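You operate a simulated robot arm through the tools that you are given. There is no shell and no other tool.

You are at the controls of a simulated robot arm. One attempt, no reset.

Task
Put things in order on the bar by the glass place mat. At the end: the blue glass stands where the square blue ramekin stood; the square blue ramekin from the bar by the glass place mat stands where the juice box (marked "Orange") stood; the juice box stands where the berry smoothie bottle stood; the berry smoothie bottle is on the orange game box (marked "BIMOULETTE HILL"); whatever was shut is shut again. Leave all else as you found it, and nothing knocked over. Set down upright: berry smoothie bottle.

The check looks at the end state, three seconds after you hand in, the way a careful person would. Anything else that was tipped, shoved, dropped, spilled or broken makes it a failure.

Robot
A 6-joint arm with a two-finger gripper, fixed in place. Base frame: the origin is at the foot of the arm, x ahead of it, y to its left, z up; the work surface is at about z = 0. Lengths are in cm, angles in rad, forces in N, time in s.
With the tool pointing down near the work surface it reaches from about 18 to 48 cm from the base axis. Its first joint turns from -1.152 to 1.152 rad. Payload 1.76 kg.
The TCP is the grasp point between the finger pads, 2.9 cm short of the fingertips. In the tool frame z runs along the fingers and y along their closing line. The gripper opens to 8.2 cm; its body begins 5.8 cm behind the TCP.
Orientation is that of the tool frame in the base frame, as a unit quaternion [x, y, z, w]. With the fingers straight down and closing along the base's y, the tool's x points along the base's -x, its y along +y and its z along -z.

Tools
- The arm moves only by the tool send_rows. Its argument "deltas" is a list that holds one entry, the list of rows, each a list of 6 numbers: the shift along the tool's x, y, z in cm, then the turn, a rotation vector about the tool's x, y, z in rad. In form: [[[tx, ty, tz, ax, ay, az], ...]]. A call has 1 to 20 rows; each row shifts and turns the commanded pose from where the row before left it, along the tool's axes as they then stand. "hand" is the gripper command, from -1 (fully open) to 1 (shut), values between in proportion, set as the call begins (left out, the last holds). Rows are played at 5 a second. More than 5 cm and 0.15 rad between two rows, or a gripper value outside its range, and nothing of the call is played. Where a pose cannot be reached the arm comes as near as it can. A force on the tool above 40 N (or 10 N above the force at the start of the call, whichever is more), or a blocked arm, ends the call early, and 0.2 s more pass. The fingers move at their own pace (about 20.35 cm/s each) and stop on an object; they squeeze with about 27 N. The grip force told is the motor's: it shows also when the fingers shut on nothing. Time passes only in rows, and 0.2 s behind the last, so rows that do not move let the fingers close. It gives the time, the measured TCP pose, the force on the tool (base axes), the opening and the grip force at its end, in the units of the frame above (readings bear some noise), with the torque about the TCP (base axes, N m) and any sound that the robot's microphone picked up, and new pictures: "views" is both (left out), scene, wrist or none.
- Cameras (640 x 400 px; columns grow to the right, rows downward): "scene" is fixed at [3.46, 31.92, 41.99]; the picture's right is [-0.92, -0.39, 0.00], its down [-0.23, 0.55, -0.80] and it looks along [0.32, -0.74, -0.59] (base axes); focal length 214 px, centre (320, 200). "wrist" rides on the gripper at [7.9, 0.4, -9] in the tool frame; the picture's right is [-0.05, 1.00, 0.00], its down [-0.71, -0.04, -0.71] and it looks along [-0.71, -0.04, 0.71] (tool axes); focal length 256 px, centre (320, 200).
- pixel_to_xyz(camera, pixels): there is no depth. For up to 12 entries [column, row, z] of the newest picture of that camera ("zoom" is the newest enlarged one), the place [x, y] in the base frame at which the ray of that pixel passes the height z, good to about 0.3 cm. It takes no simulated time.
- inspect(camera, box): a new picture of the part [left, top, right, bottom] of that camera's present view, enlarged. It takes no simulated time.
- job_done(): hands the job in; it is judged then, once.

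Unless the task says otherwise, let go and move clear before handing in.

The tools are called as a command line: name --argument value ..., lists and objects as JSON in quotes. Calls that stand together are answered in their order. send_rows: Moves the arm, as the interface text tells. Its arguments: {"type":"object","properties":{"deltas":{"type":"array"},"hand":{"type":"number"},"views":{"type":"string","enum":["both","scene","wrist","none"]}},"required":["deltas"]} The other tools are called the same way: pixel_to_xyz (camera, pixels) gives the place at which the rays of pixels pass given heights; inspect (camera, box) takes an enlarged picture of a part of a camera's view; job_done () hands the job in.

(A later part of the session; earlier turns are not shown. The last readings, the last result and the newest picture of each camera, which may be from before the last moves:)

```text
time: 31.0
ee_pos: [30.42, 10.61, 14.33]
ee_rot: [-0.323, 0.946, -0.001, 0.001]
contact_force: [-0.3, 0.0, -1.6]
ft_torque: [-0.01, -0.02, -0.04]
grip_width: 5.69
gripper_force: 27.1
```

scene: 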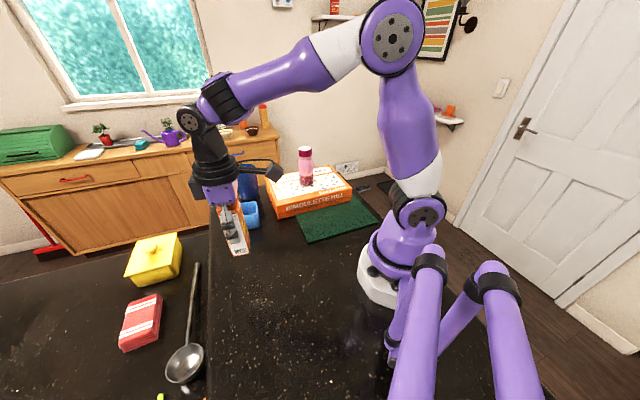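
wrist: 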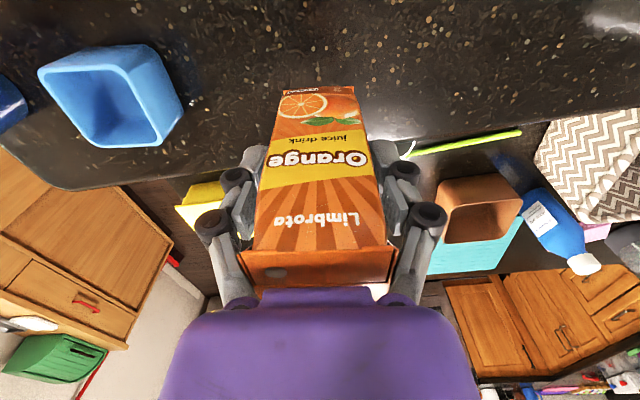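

The juice box is above (30.4, 10.6) and upright. I'll lower to just above contact, expected near z 7.0.

send_rows --deltas '[[[0, 0, 1.0, 0, 0, 0], [0, 0, 1.5, 0, 0, 0], [0, 0, 1.5, 0, 0, 0], [0, 0, 1.2, 0, 0, 0], [0, 0, 0.8, 0, 0, 0], [0, 0, 0.5, 0, 0, 0], [0, 0, 0.3, 0, 0, 0], [0, 0, 0, 0, 0, 0]]]' --hand 1 --views "none"

send_rows --deltas '[[[0, 0, 0.2, 0, 0, 0], [0, 0, 0.15, 0, 0, 0], [0, 0, 0, 0, 0, 0]]]' --hand 1

```text
time: 32.8
ee_pos: [30.46, 10.61, 7.63]
ee_rot: [-0.324, 0.946, 0.0, 0.001]
contact_force: [-0.6, -0.6, -2.3]
ft_torque: [0.01, -0.04, -0.02]
grip_width: 5.7
gripper_force: 27.0
```

```text
time: 33.6
ee_pos: [30.45, 10.55, 7.19]
ee_rot: [-0.323, 0.946, -0.001, -0.001]
contact_force: [0.5, 0.1, -1.5]
ft_torque: [0.01, -0.01, -0.01]
grip_width: 5.71
gripper_force: 27.3
```

scene: 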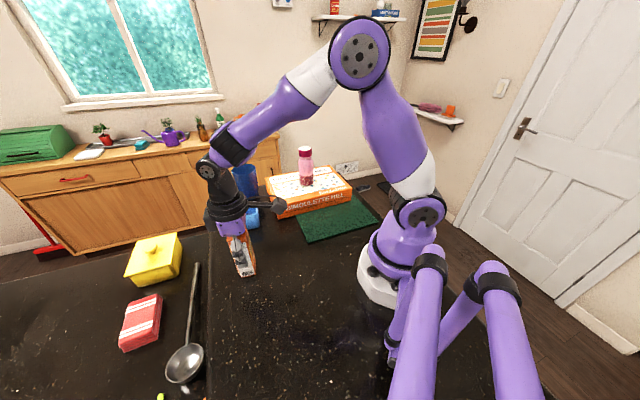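
wrist: 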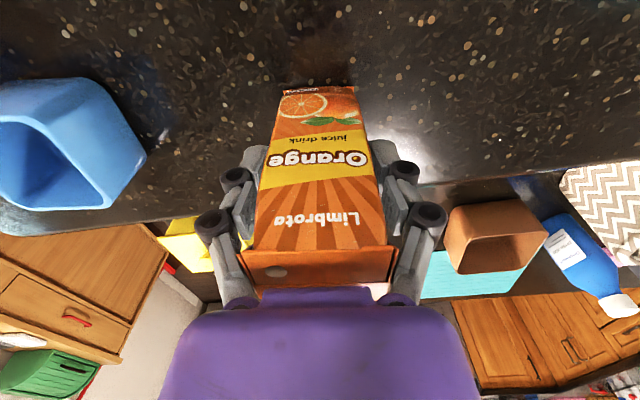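

No contact shows yet at z 7.19 (force -1.5). I'll step down in tiny increments.

send_rows --deltas '[[[0, 0, 0.12, 0, 0, 0], [0, 0, 0, 0, 0, 0]]]' --hand 1 --views "none"

send_rows --deltas '[[[0, 0, 0.1, 0, 0, 0], [0, 0, 0, 0, 0, 0]]]' --hand 1 --views "none"

```text
time: 34.2
ee_pos: [30.41, 10.51, 7.21]
ee_rot: [-0.324, 0.946, -0.001, 0.0]
contact_force: [-0.5, -0.3, -1.8]
ft_torque: [-0.02, 0.03, 0.0]
grip_width: 5.7
gripper_force: 26.9
```

```text
time: 34.8
ee_pos: [30.47, 10.69, 6.95]
ee_rot: [-0.325, 0.946, 0.0, 0.001]
contact_force: [-9.4, -6.1, 26.3]
ft_torque: [-0.17, 0.4, 0.05]
grip_width: 5.7
gripper_force: 26.7
```

Contact is made at z 6.95 with about 26 N. I'll ease up slightly and release in stages.

send_rows --deltas '[[[0, 0, -0.12, 0, 0, 0], [0, 0, 0, 0, 0, 0]]]' --hand 1 --views "none"

send_rows --deltas '[[[0, 0, 0, 0, 0, 0], [0, 0, 0, 0, 0, 0]]]' --hand -0.5 --views "none"

send_rows --deltas '[[[0, 0, 0, 0, 0, 0], [0, 0, 0, 0, 0, 0]]]' --hand -0.95

```text
time: 35.4
ee_pos: [30.38, 10.62, 7.15]
ee_rot: [-0.324, 0.946, -0.001, 0.0]
contact_force: [0.2, -0.8, -1.8]
ft_torque: [0.02, -0.02, 0.0]
grip_width: 5.68
gripper_force: 27.3
```

```text
time: 36.0
ee_pos: [30.41, 10.52, 7.14]
ee_rot: [-0.323, 0.946, -0.001, 0.0]
contact_force: [0.3, -0.3, -0.2]
ft_torque: [0.0, -0.02, 0.02]
grip_width: 6.15
gripper_force: 0.1
```

```text
time: 36.6
ee_pos: [30.44, 10.61, 7.13]
ee_rot: [-0.324, 0.946, -0.001, 0.0]
contact_force: [0.6, 0.5, 0.2]
ft_torque: [-0.01, 0.0, -0.01]
grip_width: 8.0
gripper_force: 0.1
```

scene: 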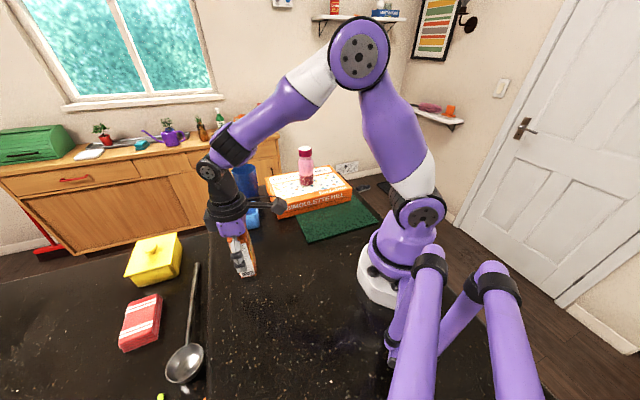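
wrist: 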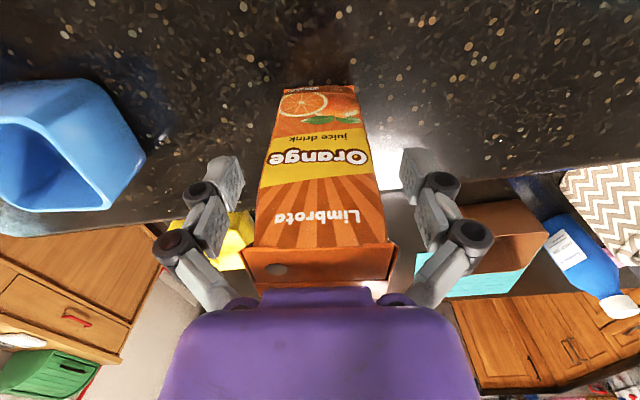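

The juice box stands free with the pads open on both sides. I'll rise straight up.

send_rows --deltas '[[[0, 0, -0.6, 0, 0, 0], [0, 0, -1.2, 0, 0, 0], [0, 0, -2, 0, 0, 0], [0, 0, -2, 0, 0, 0], [0, 0, -2, 0, 0, 0], [0, 0, -2, 0, 0, 0], [0, 0, -2, 0, 0, 0], [0, 0, -2, 0, 0, 0], [0, 0, 0, 0, 0, 0]]]' --hand -1

```text
time: 38.6
ee_pos: [30.43, 10.7, 20.74]
ee_rot: [-0.324, 0.946, 0.0, 0.0]
contact_force: [0.6, 0.1, 0.1]
ft_torque: [0.03, -0.02, 0.03]
grip_width: 8.19
gripper_force: 0.1
```

scene: 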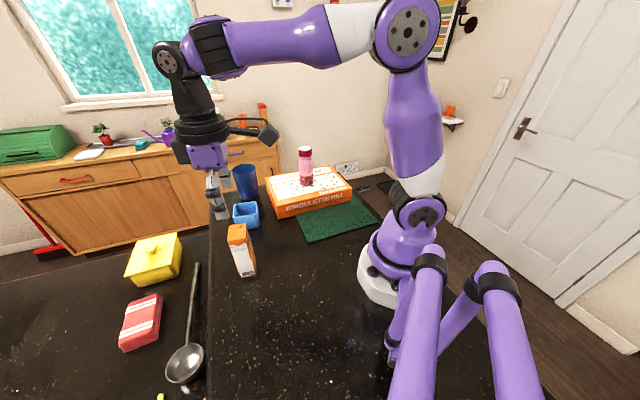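
wrist: 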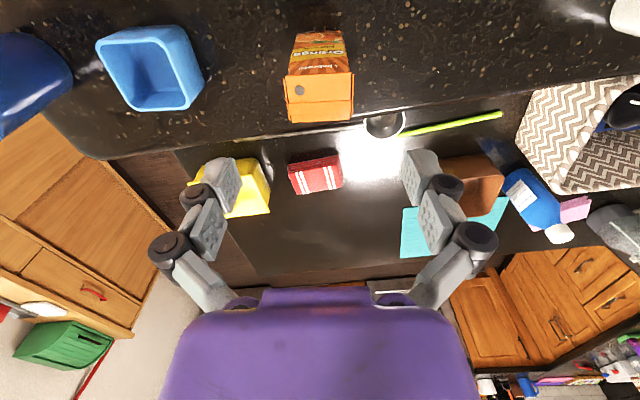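

The juice box stands at (320,75) in the wrist view and looks upright. I'll verify its position and enlarge the ramekin to find its orientation.

inspect --camera "wrist" --box '[80, 0, 224, 125]'

inspect --camera "wrist" --box '[256, 20, 384, 140]'

inspect --camera "scene" --box '[205, 155, 285, 285]'

```text
3.20 times, centred on (152, 62) of wrist
```

zoom: 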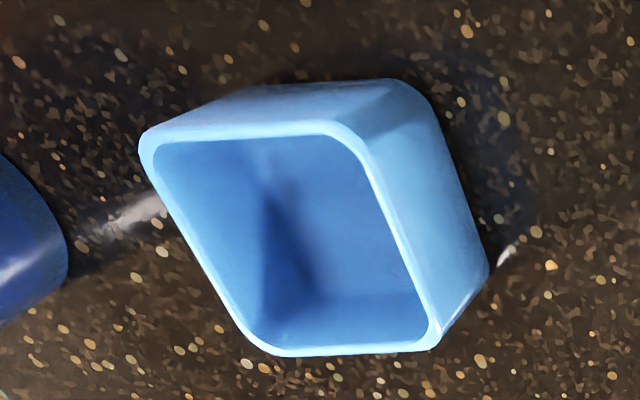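

```text
3.33 times, centred on (320, 80) of wrist
```

zoom: 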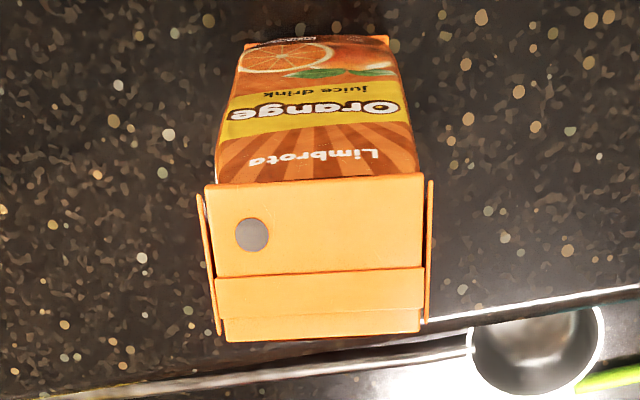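

```text
3.08 times, centred on (245, 220) of scene
```

zoom: 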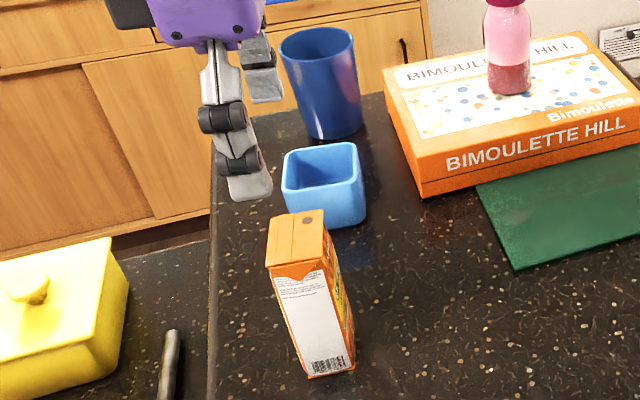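

pixel_to_xyz --camera "wrist" --pixels '[[96.4, 43.25, 5.2], [160.75, 37.6, 5.2], [188.9, 106.4, 5.2], [134.8, 110.4, 5.2], [318, 99, 11.5], [300, 75, 11.5]]'

pixel_to_xyz --camera "scene" --pixels '[[233.1, 205, 5.2], [257, 202, 5.2], [259.5, 214.2, 5.2], [233.5, 217.5, 5.2]]'

```text
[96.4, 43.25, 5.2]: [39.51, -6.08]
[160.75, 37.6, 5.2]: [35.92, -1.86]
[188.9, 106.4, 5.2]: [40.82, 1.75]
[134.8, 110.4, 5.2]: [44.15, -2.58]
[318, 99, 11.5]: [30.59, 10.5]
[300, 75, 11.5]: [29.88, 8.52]
```

```text
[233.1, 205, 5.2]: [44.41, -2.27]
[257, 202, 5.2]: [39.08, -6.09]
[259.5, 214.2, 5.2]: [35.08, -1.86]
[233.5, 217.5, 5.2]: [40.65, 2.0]
```

The ramekin rim corners give a centre at (40.0, -2.15) with sides at about 38° and 129°, which matches the current jaw direction. The juice box is at (30.5, 10.5). I'll move over the ramekin and look again.

send_rows --deltas '[[[0.05, -1.6, 0, 0, 0, 0], [0.05, -2.8, 0, 0, 0, 0], [0.05, -3.2, 0, 0, 0, 0], [0.05, -3.2, 0, 0, 0, 0], [0.05, -2.8, 0, 0, 0, 0], [0.04, -2.44, 0, 0, 0, 0], [0, 0, 1.7, 0, 0, 0], [0, 0, 2.2, 0, 0, 0], [0, 0, 2.0, 0, 0, 0], [0, 0, 0.9, 0, 0, 0], [0, 0, 0, 0, 0, 0]]]' --hand -1

```text
time: 41.0
ee_pos: [40.07, -2.43, 14.15]
ee_rot: [-0.324, 0.946, -0.001, 0.0]
contact_force: [-0.9, -0.5, -0.1]
ft_torque: [-0.01, 0.01, 0.0]
grip_width: 8.2
gripper_force: 0.0
```

scene: 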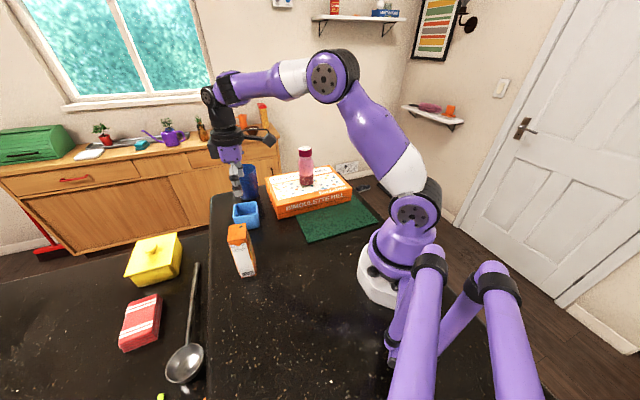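
wrist: 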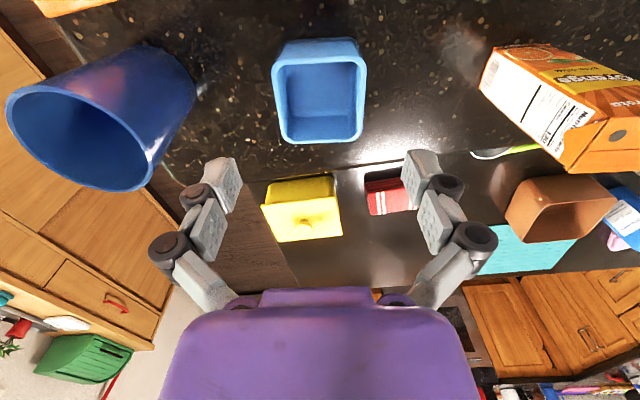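

The ramekin appears nearly square-on at (320,95), well between the fingers. I'll enlarge it and compute the exact offset.

inspect --camera "wrist" --box '[256, 25, 384, 155]'

pixel_to_xyz --camera "wrist" --pixels '[[273, 62, 5.2], [366, 58, 5.2], [362, 141, 5.2], [283, 143, 5.2], [320, 100, 5.2], [278, 50, 0], [355, 39, 0]]'

```text
3.08 times, centred on (320, 90) of wrist
```

zoom: 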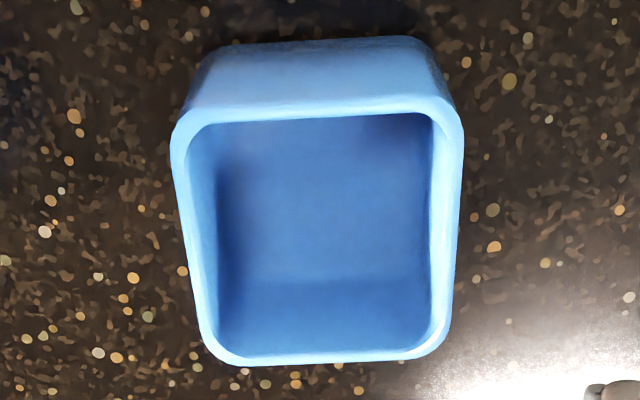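

```text
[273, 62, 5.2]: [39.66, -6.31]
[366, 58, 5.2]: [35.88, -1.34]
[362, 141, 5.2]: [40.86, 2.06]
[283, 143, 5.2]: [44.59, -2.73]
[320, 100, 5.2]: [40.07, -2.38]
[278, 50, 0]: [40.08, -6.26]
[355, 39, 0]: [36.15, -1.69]
```

The ramekin is about 6.1 cm square, centred near (40.1, -2.15), with about 1 cm clearance per finger. I'll shift slightly and descend to z about 4.2.

send_rows --deltas '[[[-0.1, 0.1, 1.0, 0, 0, 0], [-0.1, 0.1, 2.0, 0, 0, 0], [0, 0, 2.0, 0, 0, 0], [0, 0, 2.0, 0, 0, 0], [0, 0, 1.7, 0, 0, 0], [0, 0, 1.2, 0, 0, 0], [0, 0, 0, 0, 0, 0]]]' --hand -1

```text
time: 42.6
ee_pos: [40.14, -2.0, 4.09]
ee_rot: [-0.324, 0.946, -0.001, 0.0]
contact_force: [-0.4, 0.0, -0.2]
ft_torque: [0.02, 0.0, -0.01]
grip_width: 8.18
gripper_force: 0.0
```

scene: 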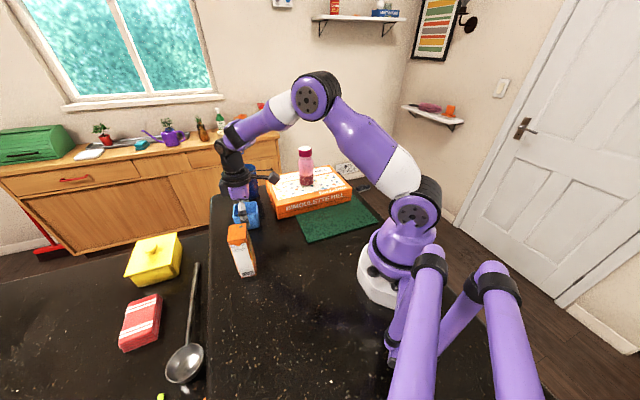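
wrist: 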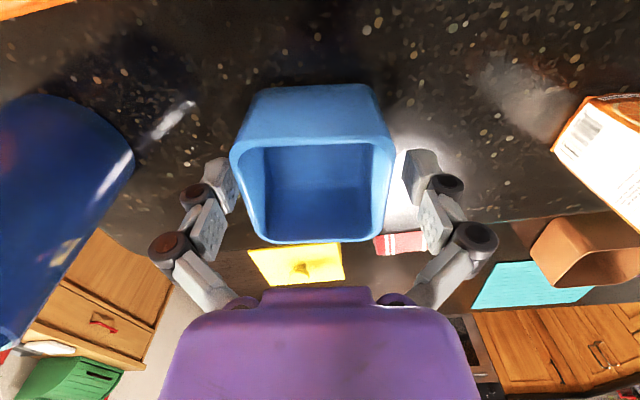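

The rim spans columns 230–395 between the pads, with no contact force. I'll close the hand.

send_rows --deltas '[[[0, 0, 0, 0, 0, 0], [0, 0, 0, 0, 0, 0], [0, 0, 0, 0, 0, 0]]]' --hand 1

```text
time: 43.4
ee_pos: [40.23, -1.99, 4.24]
ee_rot: [-0.324, 0.946, 0.0, 0.003]
contact_force: [3.2, -1.5, 16.8]
ft_torque: [-0.07, -0.12, -0.06]
grip_width: 6.38
gripper_force: 27.4
```

scene: 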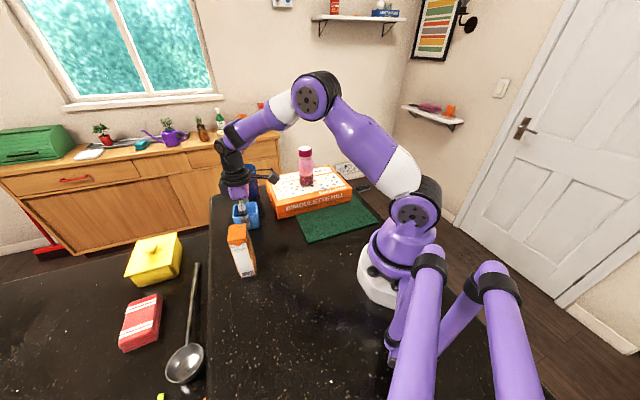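
wrist: 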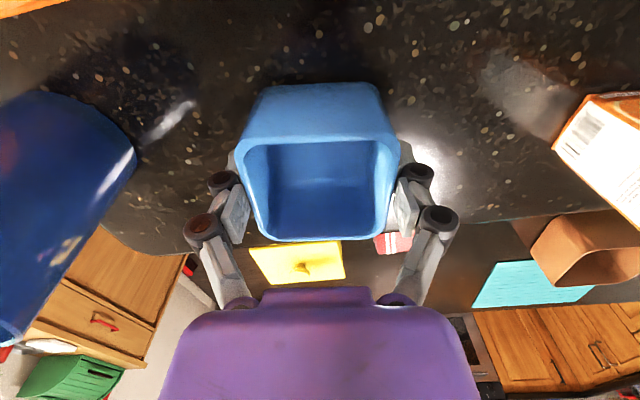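

The grip holds at 6.38 cm. I'll do a short test lift first.

send_rows --deltas '[[[0, 0, -0.3, 0, 0, 0], [0, 0, -0.7, 0, 0, 0], [0, 0, -1.0, 0, 0, 0], [0, 0, -1.0, 0, 0, 0], [0, 0, 0, 0, 0, 0]]]' --hand 1

```text
time: 44.6
ee_pos: [40.21, -1.98, 7.2]
ee_rot: [-0.324, 0.946, -0.001, 0.001]
contact_force: [0.9, -1.0, -3.3]
ft_torque: [-0.02, -0.02, -0.01]
grip_width: 6.38
gripper_force: 26.9
```

scene: 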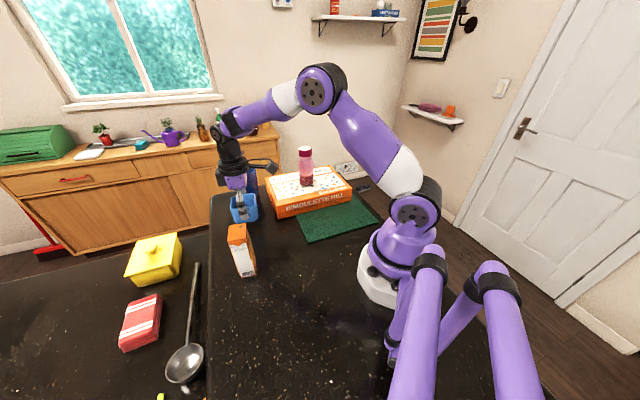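
wrist: 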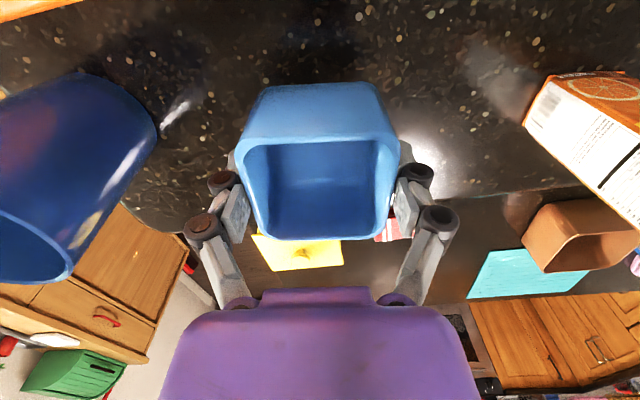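

The ramekin came up level and unmoved in the hand. I'll lift to z 18 and carry it, curving inward past the juice box, to the juice box's old place.

send_rows --deltas '[[[0, 0, -1.5, 0, 0, 0], [0, 0, -2.4, 0, 0, 0], [0, 0, -2.5, 0, 0, 0], [0, 0, -2.5, 0, 0, 0], [0, 0, -2.1, 0, 0, 0], [1.0, 1.08, 0, 0, 0, 0], [2.1, 2.26, 0, 0, 0, 0], [2.1, 2.26, 0, 0, 0, 0], [2.1, 2.26, 0, 0, 0, 0], [1.11, 1.2, 0, 0, 0, 0], [-0.28, 1.4, 0, 0, 0, 0], [-0.56, 2.81, 0, 0, 0, 0], [-0.63, 3.16, 0, 0, 0, 0], [-0.63, 3.16, 0, 0, 0, 0], [-0.63, 3.16, 0, 0, 0, 0], [-0.63, 3.16, 0, 0, 0, 0], [-0.56, 2.81, 0, 0, 0, 0], [-0.55, 2.82, 0, 0, 0, 0], [0, 0, 0, 0, 0, 0]]]' --hand 1

```text
time: 48.6
ee_pos: [17.62, 20.52, 18.2]
ee_rot: [-0.324, 0.946, -0.001, 0.001]
contact_force: [-0.2, 0.3, -2.6]
ft_torque: [-0.02, -0.02, 0.01]
grip_width: 6.35
gripper_force: 27.0
```

scene: 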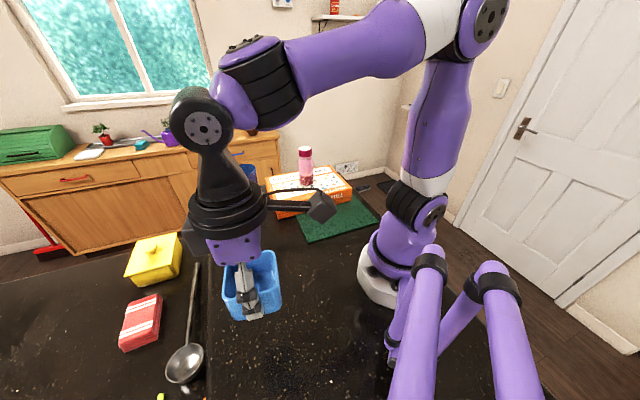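
wrist: 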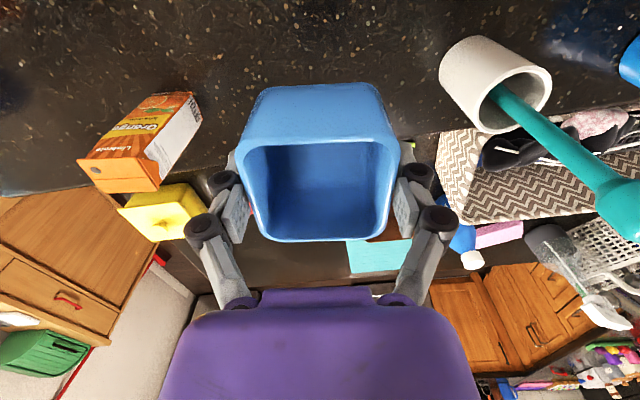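

I'm above (17.6, 20.5) with the ramekin level, and the mug is clear to the right at (490,80). I'll lower to just above contact.

send_rows --deltas '[[[-0.08, -0.06, 1.5, 0, 0, 0], [0, 0, 2.2, 0, 0, 0], [0, 0, 2.2, 0, 0, 0], [0, 0, 2.2, 0, 0, 0], [0, 0, 2.0, 0, 0, 0], [0, 0, 1.5, 0, 0, 0], [0, 0, 1.0, 0, 0, 0], [0, 0, 0.6, 0, 0, 0], [0, 0, 0, 0, 0, 0]]]' --hand 1 --views "none"

send_rows --deltas '[[[0, 0, 0.2, 0, 0, 0], [0, 0, 0.1, 0, 0, 0], [0, 0, 0, 0, 0, 0]]]' --hand 1 --views "both"

```text
time: 50.6
ee_pos: [17.66, 20.55, 4.89]
ee_rot: [-0.324, 0.946, -0.001, 0.001]
contact_force: [0.7, 0.8, -3.1]
ft_torque: [0.02, 0.02, -0.02]
grip_width: 6.34
gripper_force: 27.6
```

```text
time: 51.4
ee_pos: [17.73, 20.59, 4.68]
ee_rot: [-0.324, 0.946, -0.001, 0.0]
contact_force: [-1.1, 0.7, -2.3]
ft_torque: [0.01, -0.03, -0.01]
grip_width: 6.35
gripper_force: 26.7
```

scene: 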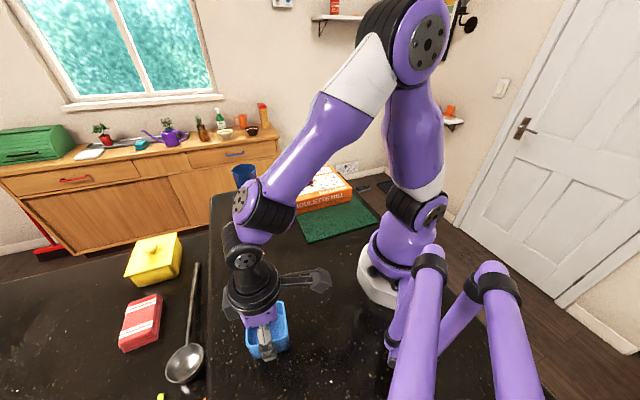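
wrist: 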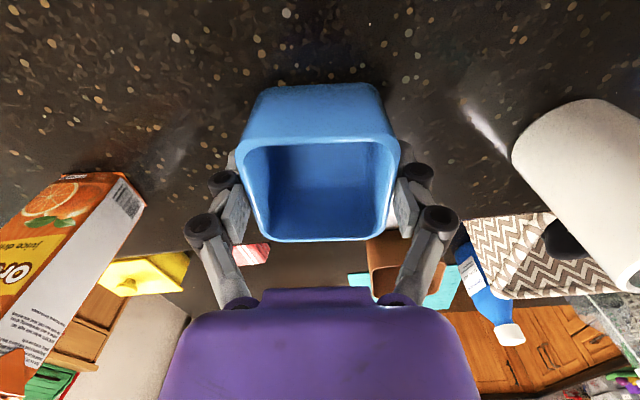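

Still no contact at z 4.68. I'll keep going down in small steps.

send_rows --deltas '[[[0, 0, 0.2, 0, 0, 0], [0, 0, 0, 0, 0, 0]]]' --hand 1 --views "none"

send_rows --deltas '[[[0, 0, 0.12, 0, 0, 0], [0, 0, 0, 0, 0, 0]]]' --hand 1 --views "none"

```text
time: 52.0
ee_pos: [17.71, 20.45, 4.41]
ee_rot: [-0.324, 0.946, -0.001, 0.0]
contact_force: [-0.6, -0.2, -2.8]
ft_torque: [-0.02, 0.01, 0.0]
grip_width: 6.39
gripper_force: 27.2
```

```text
time: 52.6
ee_pos: [17.75, 20.63, 4.27]
ee_rot: [-0.324, 0.946, -0.001, 0.0]
contact_force: [0.4, -0.2, -2.6]
ft_torque: [0.04, -0.02, 0.01]
grip_width: 6.34
gripper_force: 27.2
```

send_rows --deltas '[[[0, 0, 0.1, 0, 0, 0], [0, 0, 0, 0, 0, 0]]]' --hand 1 --views "none"

```text
time: 53.2
ee_pos: [17.8, 20.57, 4.33]
ee_rot: [-0.323, 0.946, -0.001, 0.001]
contact_force: [-1.3, -2.7, 7.4]
ft_torque: [-0.14, -0.36, -0.12]
grip_width: 6.37
gripper_force: 26.9
```

The ramekin touches the bar with a light 7 N. I'll release in stages.

send_rows --deltas '[[[0, 0, 0, 0, 0, 0], [0, 0, 0, 0, 0, 0]]]' --hand -0.65 --views "none"

send_rows --deltas '[[[0, 0, 0, 0, 0, 0], [0, 0, 0, 0, 0, 0]]]' --hand -0.97

```text
time: 53.8
ee_pos: [17.8, 20.51, 4.19]
ee_rot: [-0.324, 0.946, 0.0, 0.001]
contact_force: [-0.9, -0.6, -0.2]
ft_torque: [0.02, 0.0, -0.03]
grip_width: 6.79
gripper_force: 0.0
```

```text
time: 54.4
ee_pos: [17.74, 20.48, 4.23]
ee_rot: [-0.324, 0.946, -0.001, 0.0]
contact_force: [-0.8, -0.5, -0.2]
ft_torque: [0.01, 0.0, -0.03]
grip_width: 8.09
gripper_force: 0.0
```

scene: 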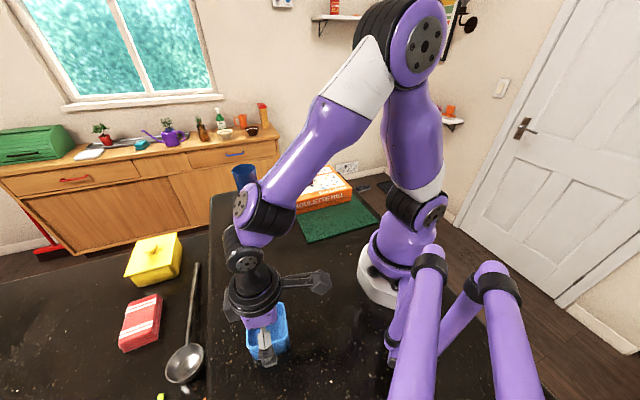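
wrist: 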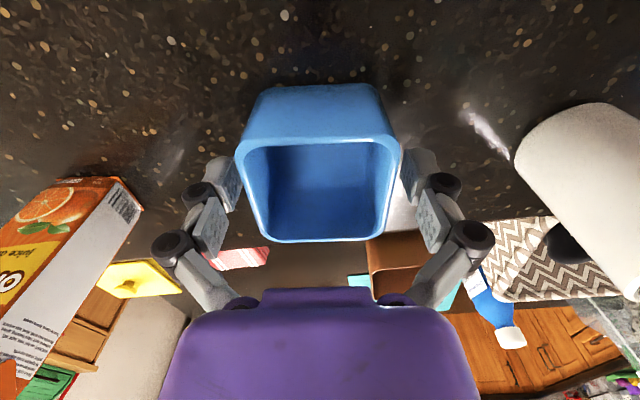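

The ramekin stands free in the juice box's old place, with a gap to both pads. I'll rise straight up.

send_rows --deltas '[[[0, 0, -0.6, 0, 0, 0], [0, 0, -1.2, 0, 0, 0], [0, 0, -2, 0, 0, 0], [0, 0, -2.5, 0, 0, 0], [0, 0, -2.5, 0, 0, 0], [0, 0, -2.5, 0, 0, 0], [0, 0, -2.5, 0, 0, 0], [0, 0, -2.5, 0, 0, 0], [0, 0, -2.5, 0, 0, 0], [0, 0, 0, 0, 0, 0]]]' --hand -1

```text
time: 56.6
ee_pos: [17.68, 20.69, 23.09]
ee_rot: [-0.324, 0.946, -0.002, 0.0]
contact_force: [-0.3, -0.2, 0.3]
ft_torque: [-0.05, -0.01, 0.03]
grip_width: 8.19
gripper_force: 0.0
```

scene: 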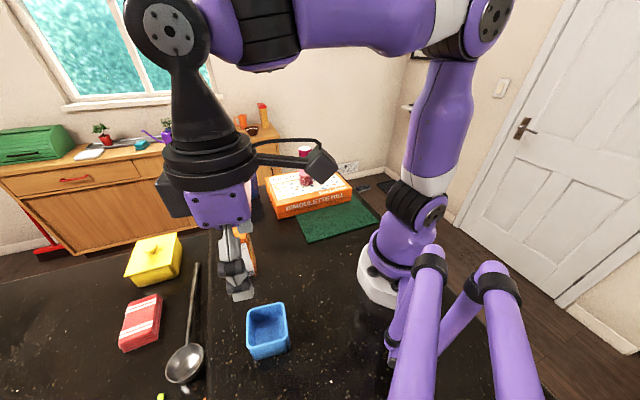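
wrist: 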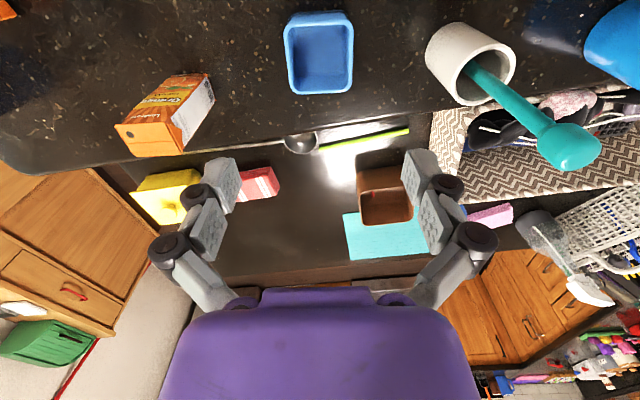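

The ramekin sits upright in the juice box's former place. Next is the blue glass, near the reach limit; I'll go high to about (42.5, -9, 23) to measure its rim relative to the hand.

pixel_to_xyz --camera "wrist" --pixels '[[319, 53, 5.2], [284, 25, 5.2], [352, 22, 5.2], [350, 90, 5.2], [292, 94, 5.2]]'

send_rows --deltas '[[[-0.06, -1.68, 0, 0, 0, 0], [-0.09, -2.52, 0, 0, 0, 0], [-0.121, -3.362, 0, 0, 0, 0], [-0.121, -3.362, 0, 0, 0, 0], [-0.121, -3.362, 0, 0, 0, 0], [-0.121, -3.362, 0, 0, 0, 0], [-0.121, -3.362, 0, 0, 0, 0], [-0.121, -3.362, 0, 0, 0, 0], [-0.121, -3.362, 0, 0, 0, 0], [-0.121, -3.362, 0, 0, 0, 0], [-0.121, -3.362, 0, 0, 0, 0], [-0.09, -2.52, 0, 0, 0, 0], [-0.06, -1.68, 0, 0, 0, 0], [0, 0, 0, 0, 0, 0]]]' --hand -1

```text
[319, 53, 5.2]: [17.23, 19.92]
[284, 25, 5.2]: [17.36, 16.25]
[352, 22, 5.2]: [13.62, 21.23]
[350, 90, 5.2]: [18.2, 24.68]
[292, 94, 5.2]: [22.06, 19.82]
```

```text
time: 59.6
ee_pos: [41.97, -9.16, 22.9]
ee_rot: [-0.324, 0.946, 0.0, -0.001]
contact_force: [0.4, 0.5, 0.5]
ft_torque: [0.02, 0.04, 0.01]
grip_width: 8.18
gripper_force: 0.0
out of reach, approached as far as the arm can: row 13
```

scene: 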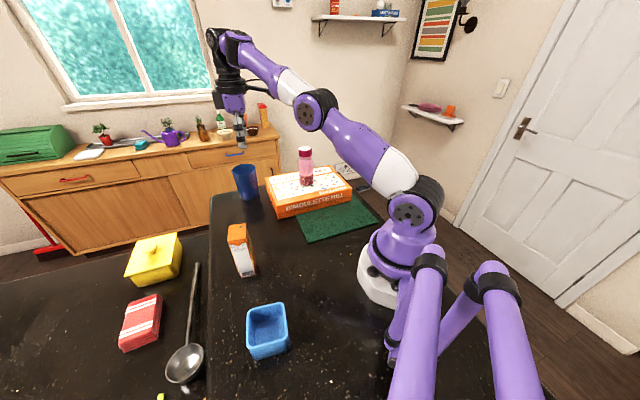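
wrist: 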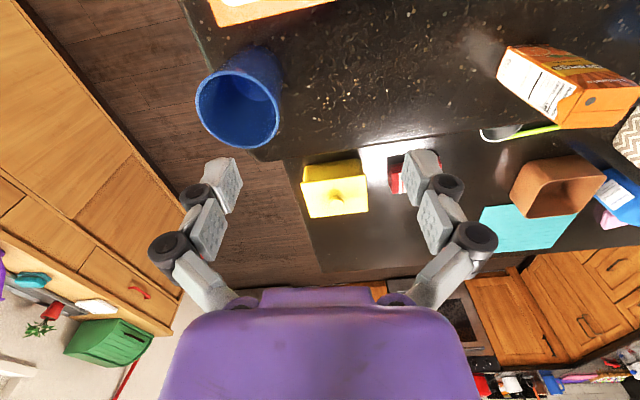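

The ramekin centre reads (17.8, 20.5), as wanted. Tool-down reach ends near radius 43 at this height, so for the glass I'll tilt the fingers outward. First I'll come in and lower a bit, then turn the yaw to about 0.

send_rows --deltas '[[[1.5, 0.5, 1.0, 0, 0, 0], [1.5, 0.5, 2.0, 0, 0, 0], [0, 0, 1.0, 0, 0, 0], [0, 0, 0, 0, 0, 0.132], [0, 0, 0, 0, 0, 0.132], [0, 0, 0, 0, 0, 0.132], [0, 0, 0, 0, 0, 0.132], [0, 0, 0, 0, 0, 0.132], [0, 0, 0, 0, 0, 0]]]' --hand -1

```text
time: 61.6
ee_pos: [39.25, -10.23, 18.93]
ee_rot: [0.0, 1.0, 0.0, 0.001]
contact_force: [1.6, -0.2, -0.3]
ft_torque: [0.01, 0.02, -0.02]
grip_width: 8.18
gripper_force: 0.0
```

scene: 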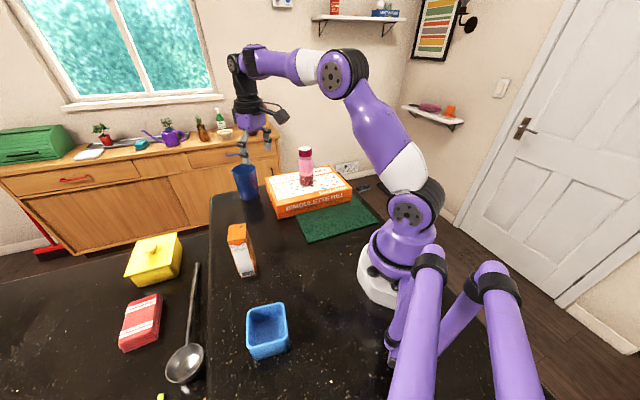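
wrist: 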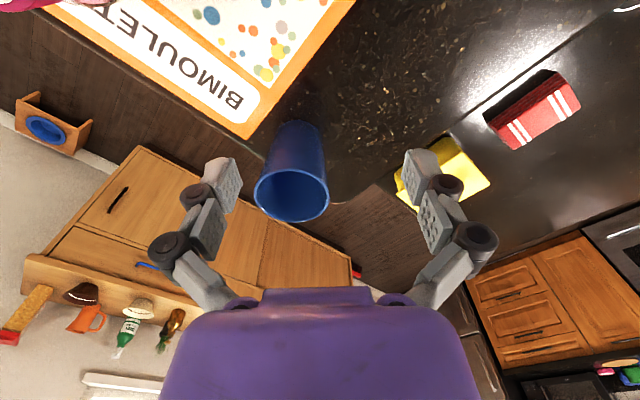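

The yaw is now 0 and the whole glass is visible at (292,170). I'll enlarge it to measure the rim and base.

inspect --camera "wrist" --box '[228, 110, 356, 230]'

inspect --camera "scene" --box '[215, 150, 279, 210]'

```text
3.33 times, centred on (292, 170) of wrist
```

zoom: 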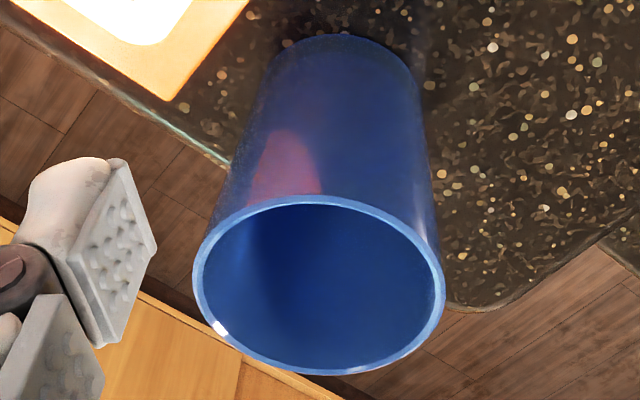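

```text
6.67 times, centred on (247, 180) of scene
```

zoom: 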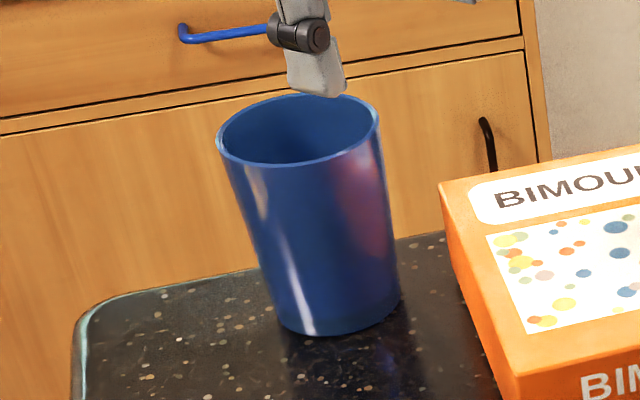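

pixel_to_xyz --camera "wrist" --pixels '[[291.7, 195.5, 10], [253.9, 195.5, 10], [329.5, 197, 10], [293, 168.5, 10], [290, 222.5, 10], [299.5, 120.5, 0], [277, 133, 0], [322, 133, 0]]'

pixel_to_xyz --camera "scene" --pixels '[[243.7, 169.5, 10], [231.6, 170.5, 10], [256.0, 168.0, 10], [249.5, 199.8, 0]]'

```text
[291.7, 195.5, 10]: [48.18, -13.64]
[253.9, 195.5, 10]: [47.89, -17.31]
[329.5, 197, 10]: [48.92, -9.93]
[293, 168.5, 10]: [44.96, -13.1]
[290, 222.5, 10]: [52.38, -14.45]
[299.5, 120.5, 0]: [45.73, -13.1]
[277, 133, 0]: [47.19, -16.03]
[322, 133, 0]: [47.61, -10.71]
```

```text
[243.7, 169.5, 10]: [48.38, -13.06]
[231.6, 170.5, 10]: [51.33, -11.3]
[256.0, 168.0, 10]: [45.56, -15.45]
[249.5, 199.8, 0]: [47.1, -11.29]
```

The rim centre is about (48.5, -13.7) with diameter about 7.45 cm, narrowing to about 5.6 at the base. The open hand leaves about 0.4 cm per side, so I need careful centring. I'll tilt the tool 0.384 rad outward and read the pose.

send_rows --deltas '[[[0, 0, 0, 0, -0.128, 0], [0, 0, 0, 0, -0.128, 0], [0, 0, 0, 0, -0.128, 0], [0, 0, 0, 0, 0, 0], [0, 0, 0, 0, 0, 0]]]' --hand -1

```text
time: 62.8
ee_pos: [39.29, -10.14, 18.78]
ee_rot: [0.0, 0.982, 0.0, 0.191]
contact_force: [-0.6, -0.8, 0.9]
ft_torque: [-0.03, -0.01, -0.03]
grip_width: 8.21
gripper_force: 0.0
```

scene: 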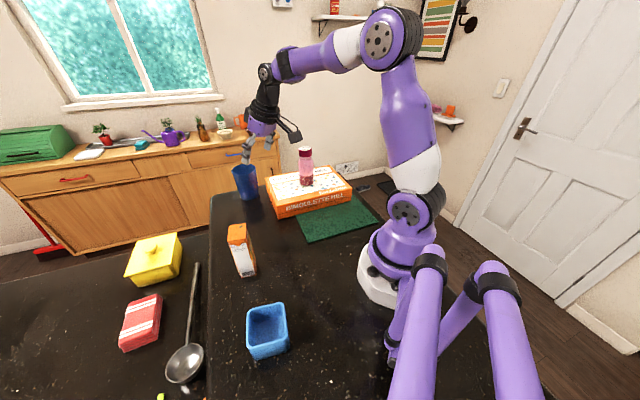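
wrist: 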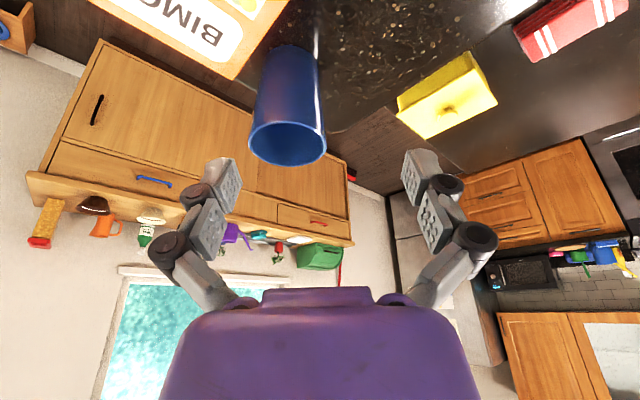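

The tilt reads 22° outward as intended. I'll move to the pre-approach point (45.5, -13.7, 14.4), 8 cm back along the tool axis from the grasp.

send_rows --deltas '[[[-0.83, -0.7, 1.3, 0, 0, 0], [-0.83, -0.7, 1.3, 0, 0, 0], [-0.83, -0.7, 1.3, 0, 0, 0], [-0.83, -0.7, 1.3, 0, 0, 0], [-0.83, -0.71, 1.29, 0, 0, 0], [0, 0, 0, 0, 0, 0], [0, 0, 0, 0, 0, 0]]]' --hand -1

```text
time: 64.4
ee_pos: [45.5, -13.68, 14.37]
ee_rot: [-0.001, 0.982, 0.0, 0.191]
contact_force: [0.4, 0.0, -0.8]
ft_torque: [-0.01, 0.04, 0.0]
grip_width: 8.18
gripper_force: 0.1
```

scene: 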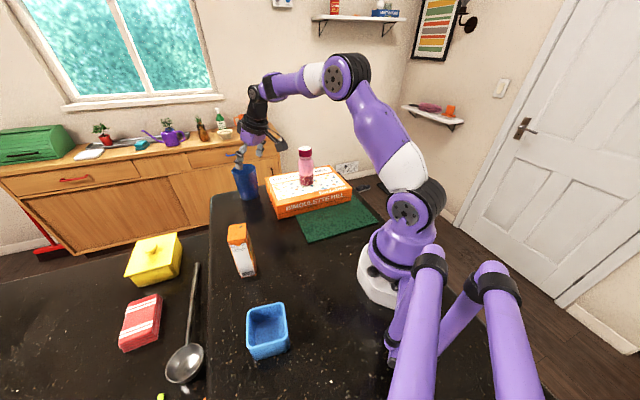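
wrist: 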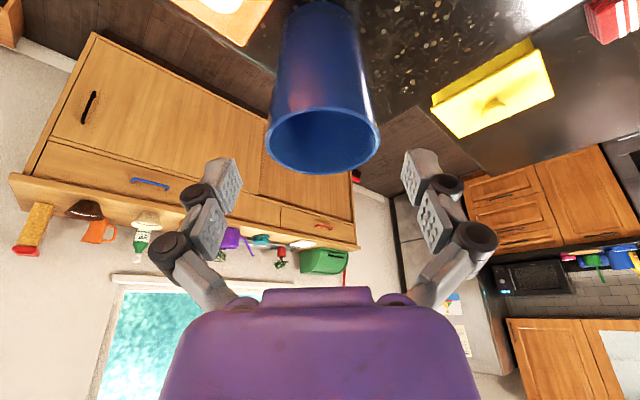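

The rim is now centred near column 322 and spans about 266–379. I'll enlarge to check the lateral centring precisely.

inspect --camera "wrist" --box '[240, 80, 400, 190]'

inspect --camera "scene" --box '[210, 120, 290, 210]'

```text
3.64 times, centred on (320, 135) of wrist
```

zoom: 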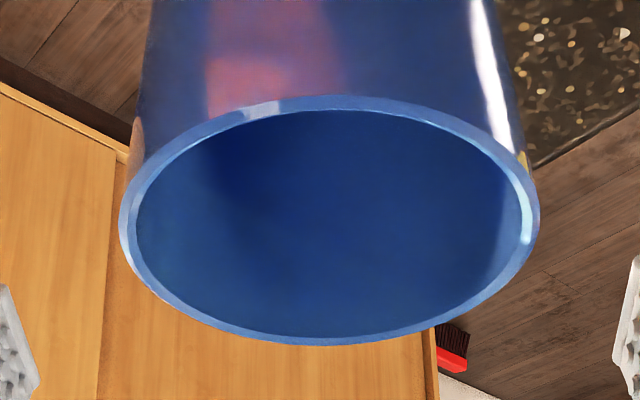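

```text
4.44 times, centred on (250, 165) of scene
```

zoom: 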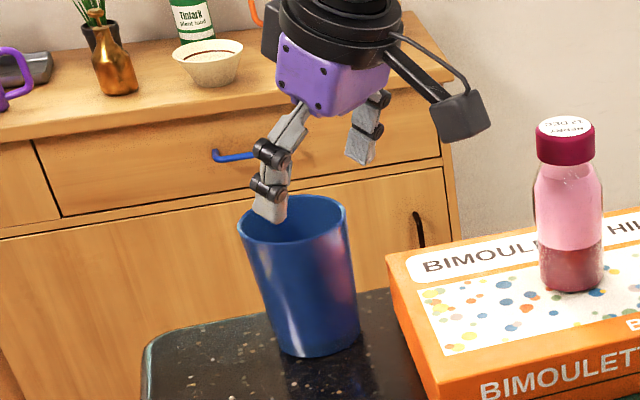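

pixel_to_xyz --camera "wrist" --pixels '[[322.6, 142, 10], [264.7, 142, 10], [380.5, 142, 10], [322.6, 106.5, 10], [318, 175, 10]]'

```text
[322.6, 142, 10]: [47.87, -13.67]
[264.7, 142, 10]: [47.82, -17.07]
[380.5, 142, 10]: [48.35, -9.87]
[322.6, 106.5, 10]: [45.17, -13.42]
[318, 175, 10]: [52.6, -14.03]
```

The rim centre (column 322.6) is within about 0.1 cm of the finger midline (column 321.4). I'll nudge 0.08 cm in tool y and advance 3 cm along the tool axis, watching the force.

send_rows --deltas '[[[0, 0.08, 0.8, 0, 0, 0], [0, 0, 0.8, 0, 0, 0], [0, 0, 0.8, 0, 0, 0], [0, 0, 0.6, 0, 0, 0], [0, 0, 0, 0, 0, 0]]]' --hand -1

```text
time: 65.6
ee_pos: [46.58, -13.67, 11.55]
ee_rot: [0.0, 0.982, 0.0, 0.191]
contact_force: [-0.3, -0.2, 0.0]
ft_torque: [0.0, -0.02, -0.02]
grip_width: 8.19
gripper_force: 0.0
```

scene: 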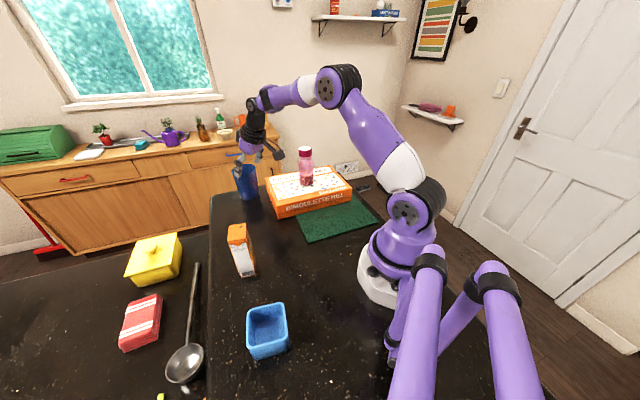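
wrist: 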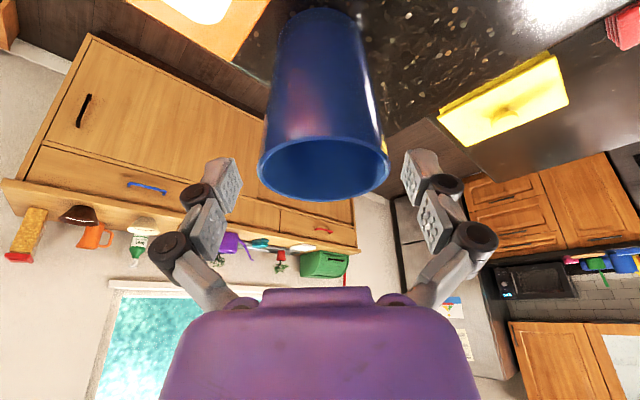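

No force yet, and the rim spans about 257–389 between the pads. I'll enlarge to compare the gaps on both sides.

inspect --camera "wrist" --box '[224, 110, 416, 230]'

inspect --camera "scene" --box '[220, 130, 284, 210]'

```text
3.33 times, centred on (320, 170) of wrist
```

zoom: 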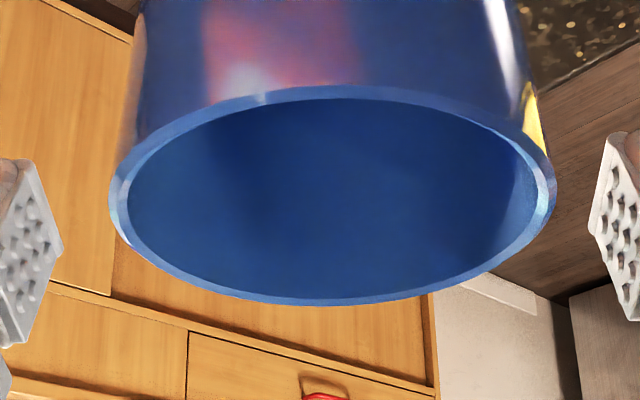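

```text
5.00 times, centred on (252, 170) of scene
```

zoom: 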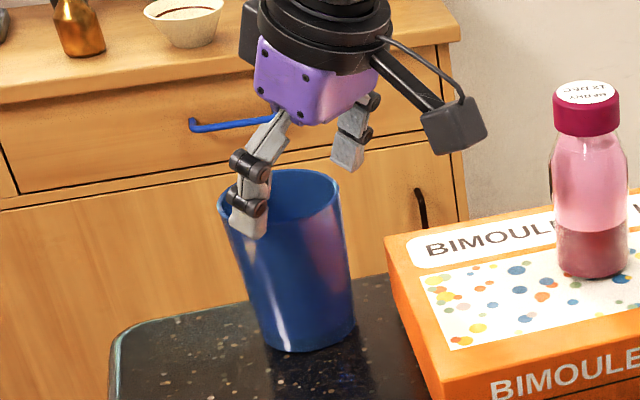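

The rim is slightly right of the pad midline, by about 0.1 cm, with visible gaps on both sides. I'll nudge another 0.1 cm and advance 2.4 cm.

send_rows --deltas '[[[0, 0.1, 0.3, 0, 0, 0], [0, 0, 0.7, 0, 0, 0], [0, 0, 0.7, 0, 0, 0], [0, 0, 0.7, 0, 0, 0], [0, 0, 0, 0, 0, 0]]]' --hand -1

```text
time: 66.8
ee_pos: [47.62, -13.56, 9.46]
ee_rot: [0.0, 0.982, 0.001, 0.191]
contact_force: [-0.8, -0.5, 0.3]
ft_torque: [0.01, 0.02, -0.04]
grip_width: 8.21
gripper_force: 0.1
```

scene: 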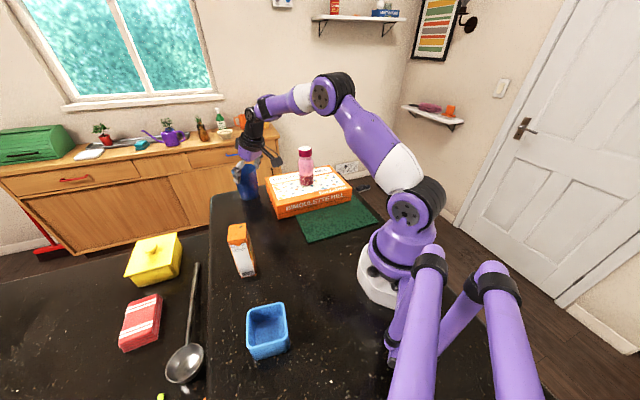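
wrist: 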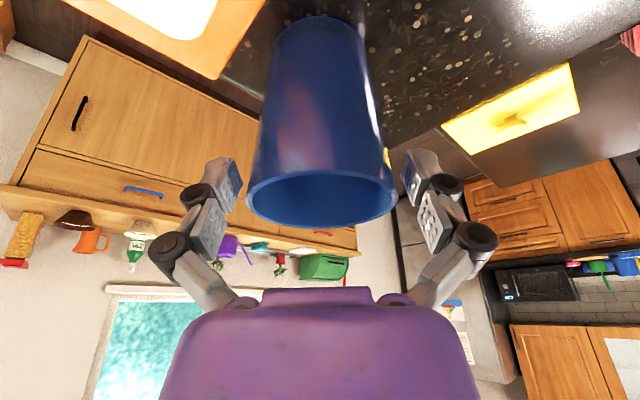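

Still no force and the rim is centred (247–397). I'll advance another 2.4 cm to the grasp depth.

send_rows --deltas '[[[0, 0, 0.5, 0, 0, 0], [0, 0, 0.7, 0, 0, 0], [0, 0, 0.7, 0, 0, 0], [0, 0, 0.5, 0, 0, 0], [0, 0, 0, 0, 0, 0]]]' --hand -1

```text
time: 68.0
ee_pos: [48.45, -13.58, 7.18]
ee_rot: [0.0, 0.981, 0.0, 0.192]
contact_force: [-0.2, -0.1, -0.2]
ft_torque: [0.02, -0.03, 0.02]
grip_width: 8.18
gripper_force: 0.0
```

scene: 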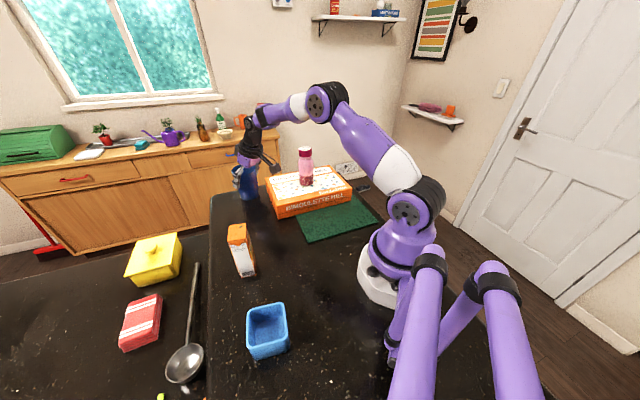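
wrist: 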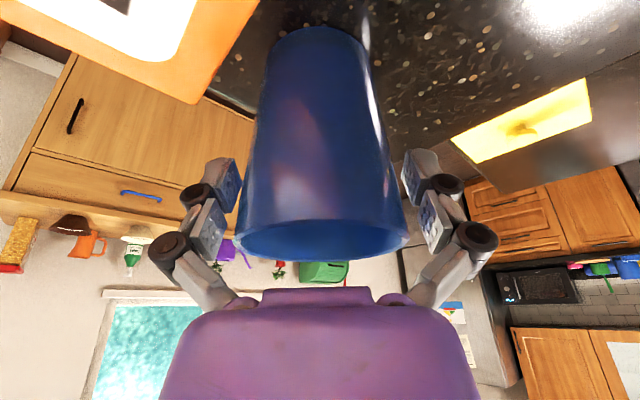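

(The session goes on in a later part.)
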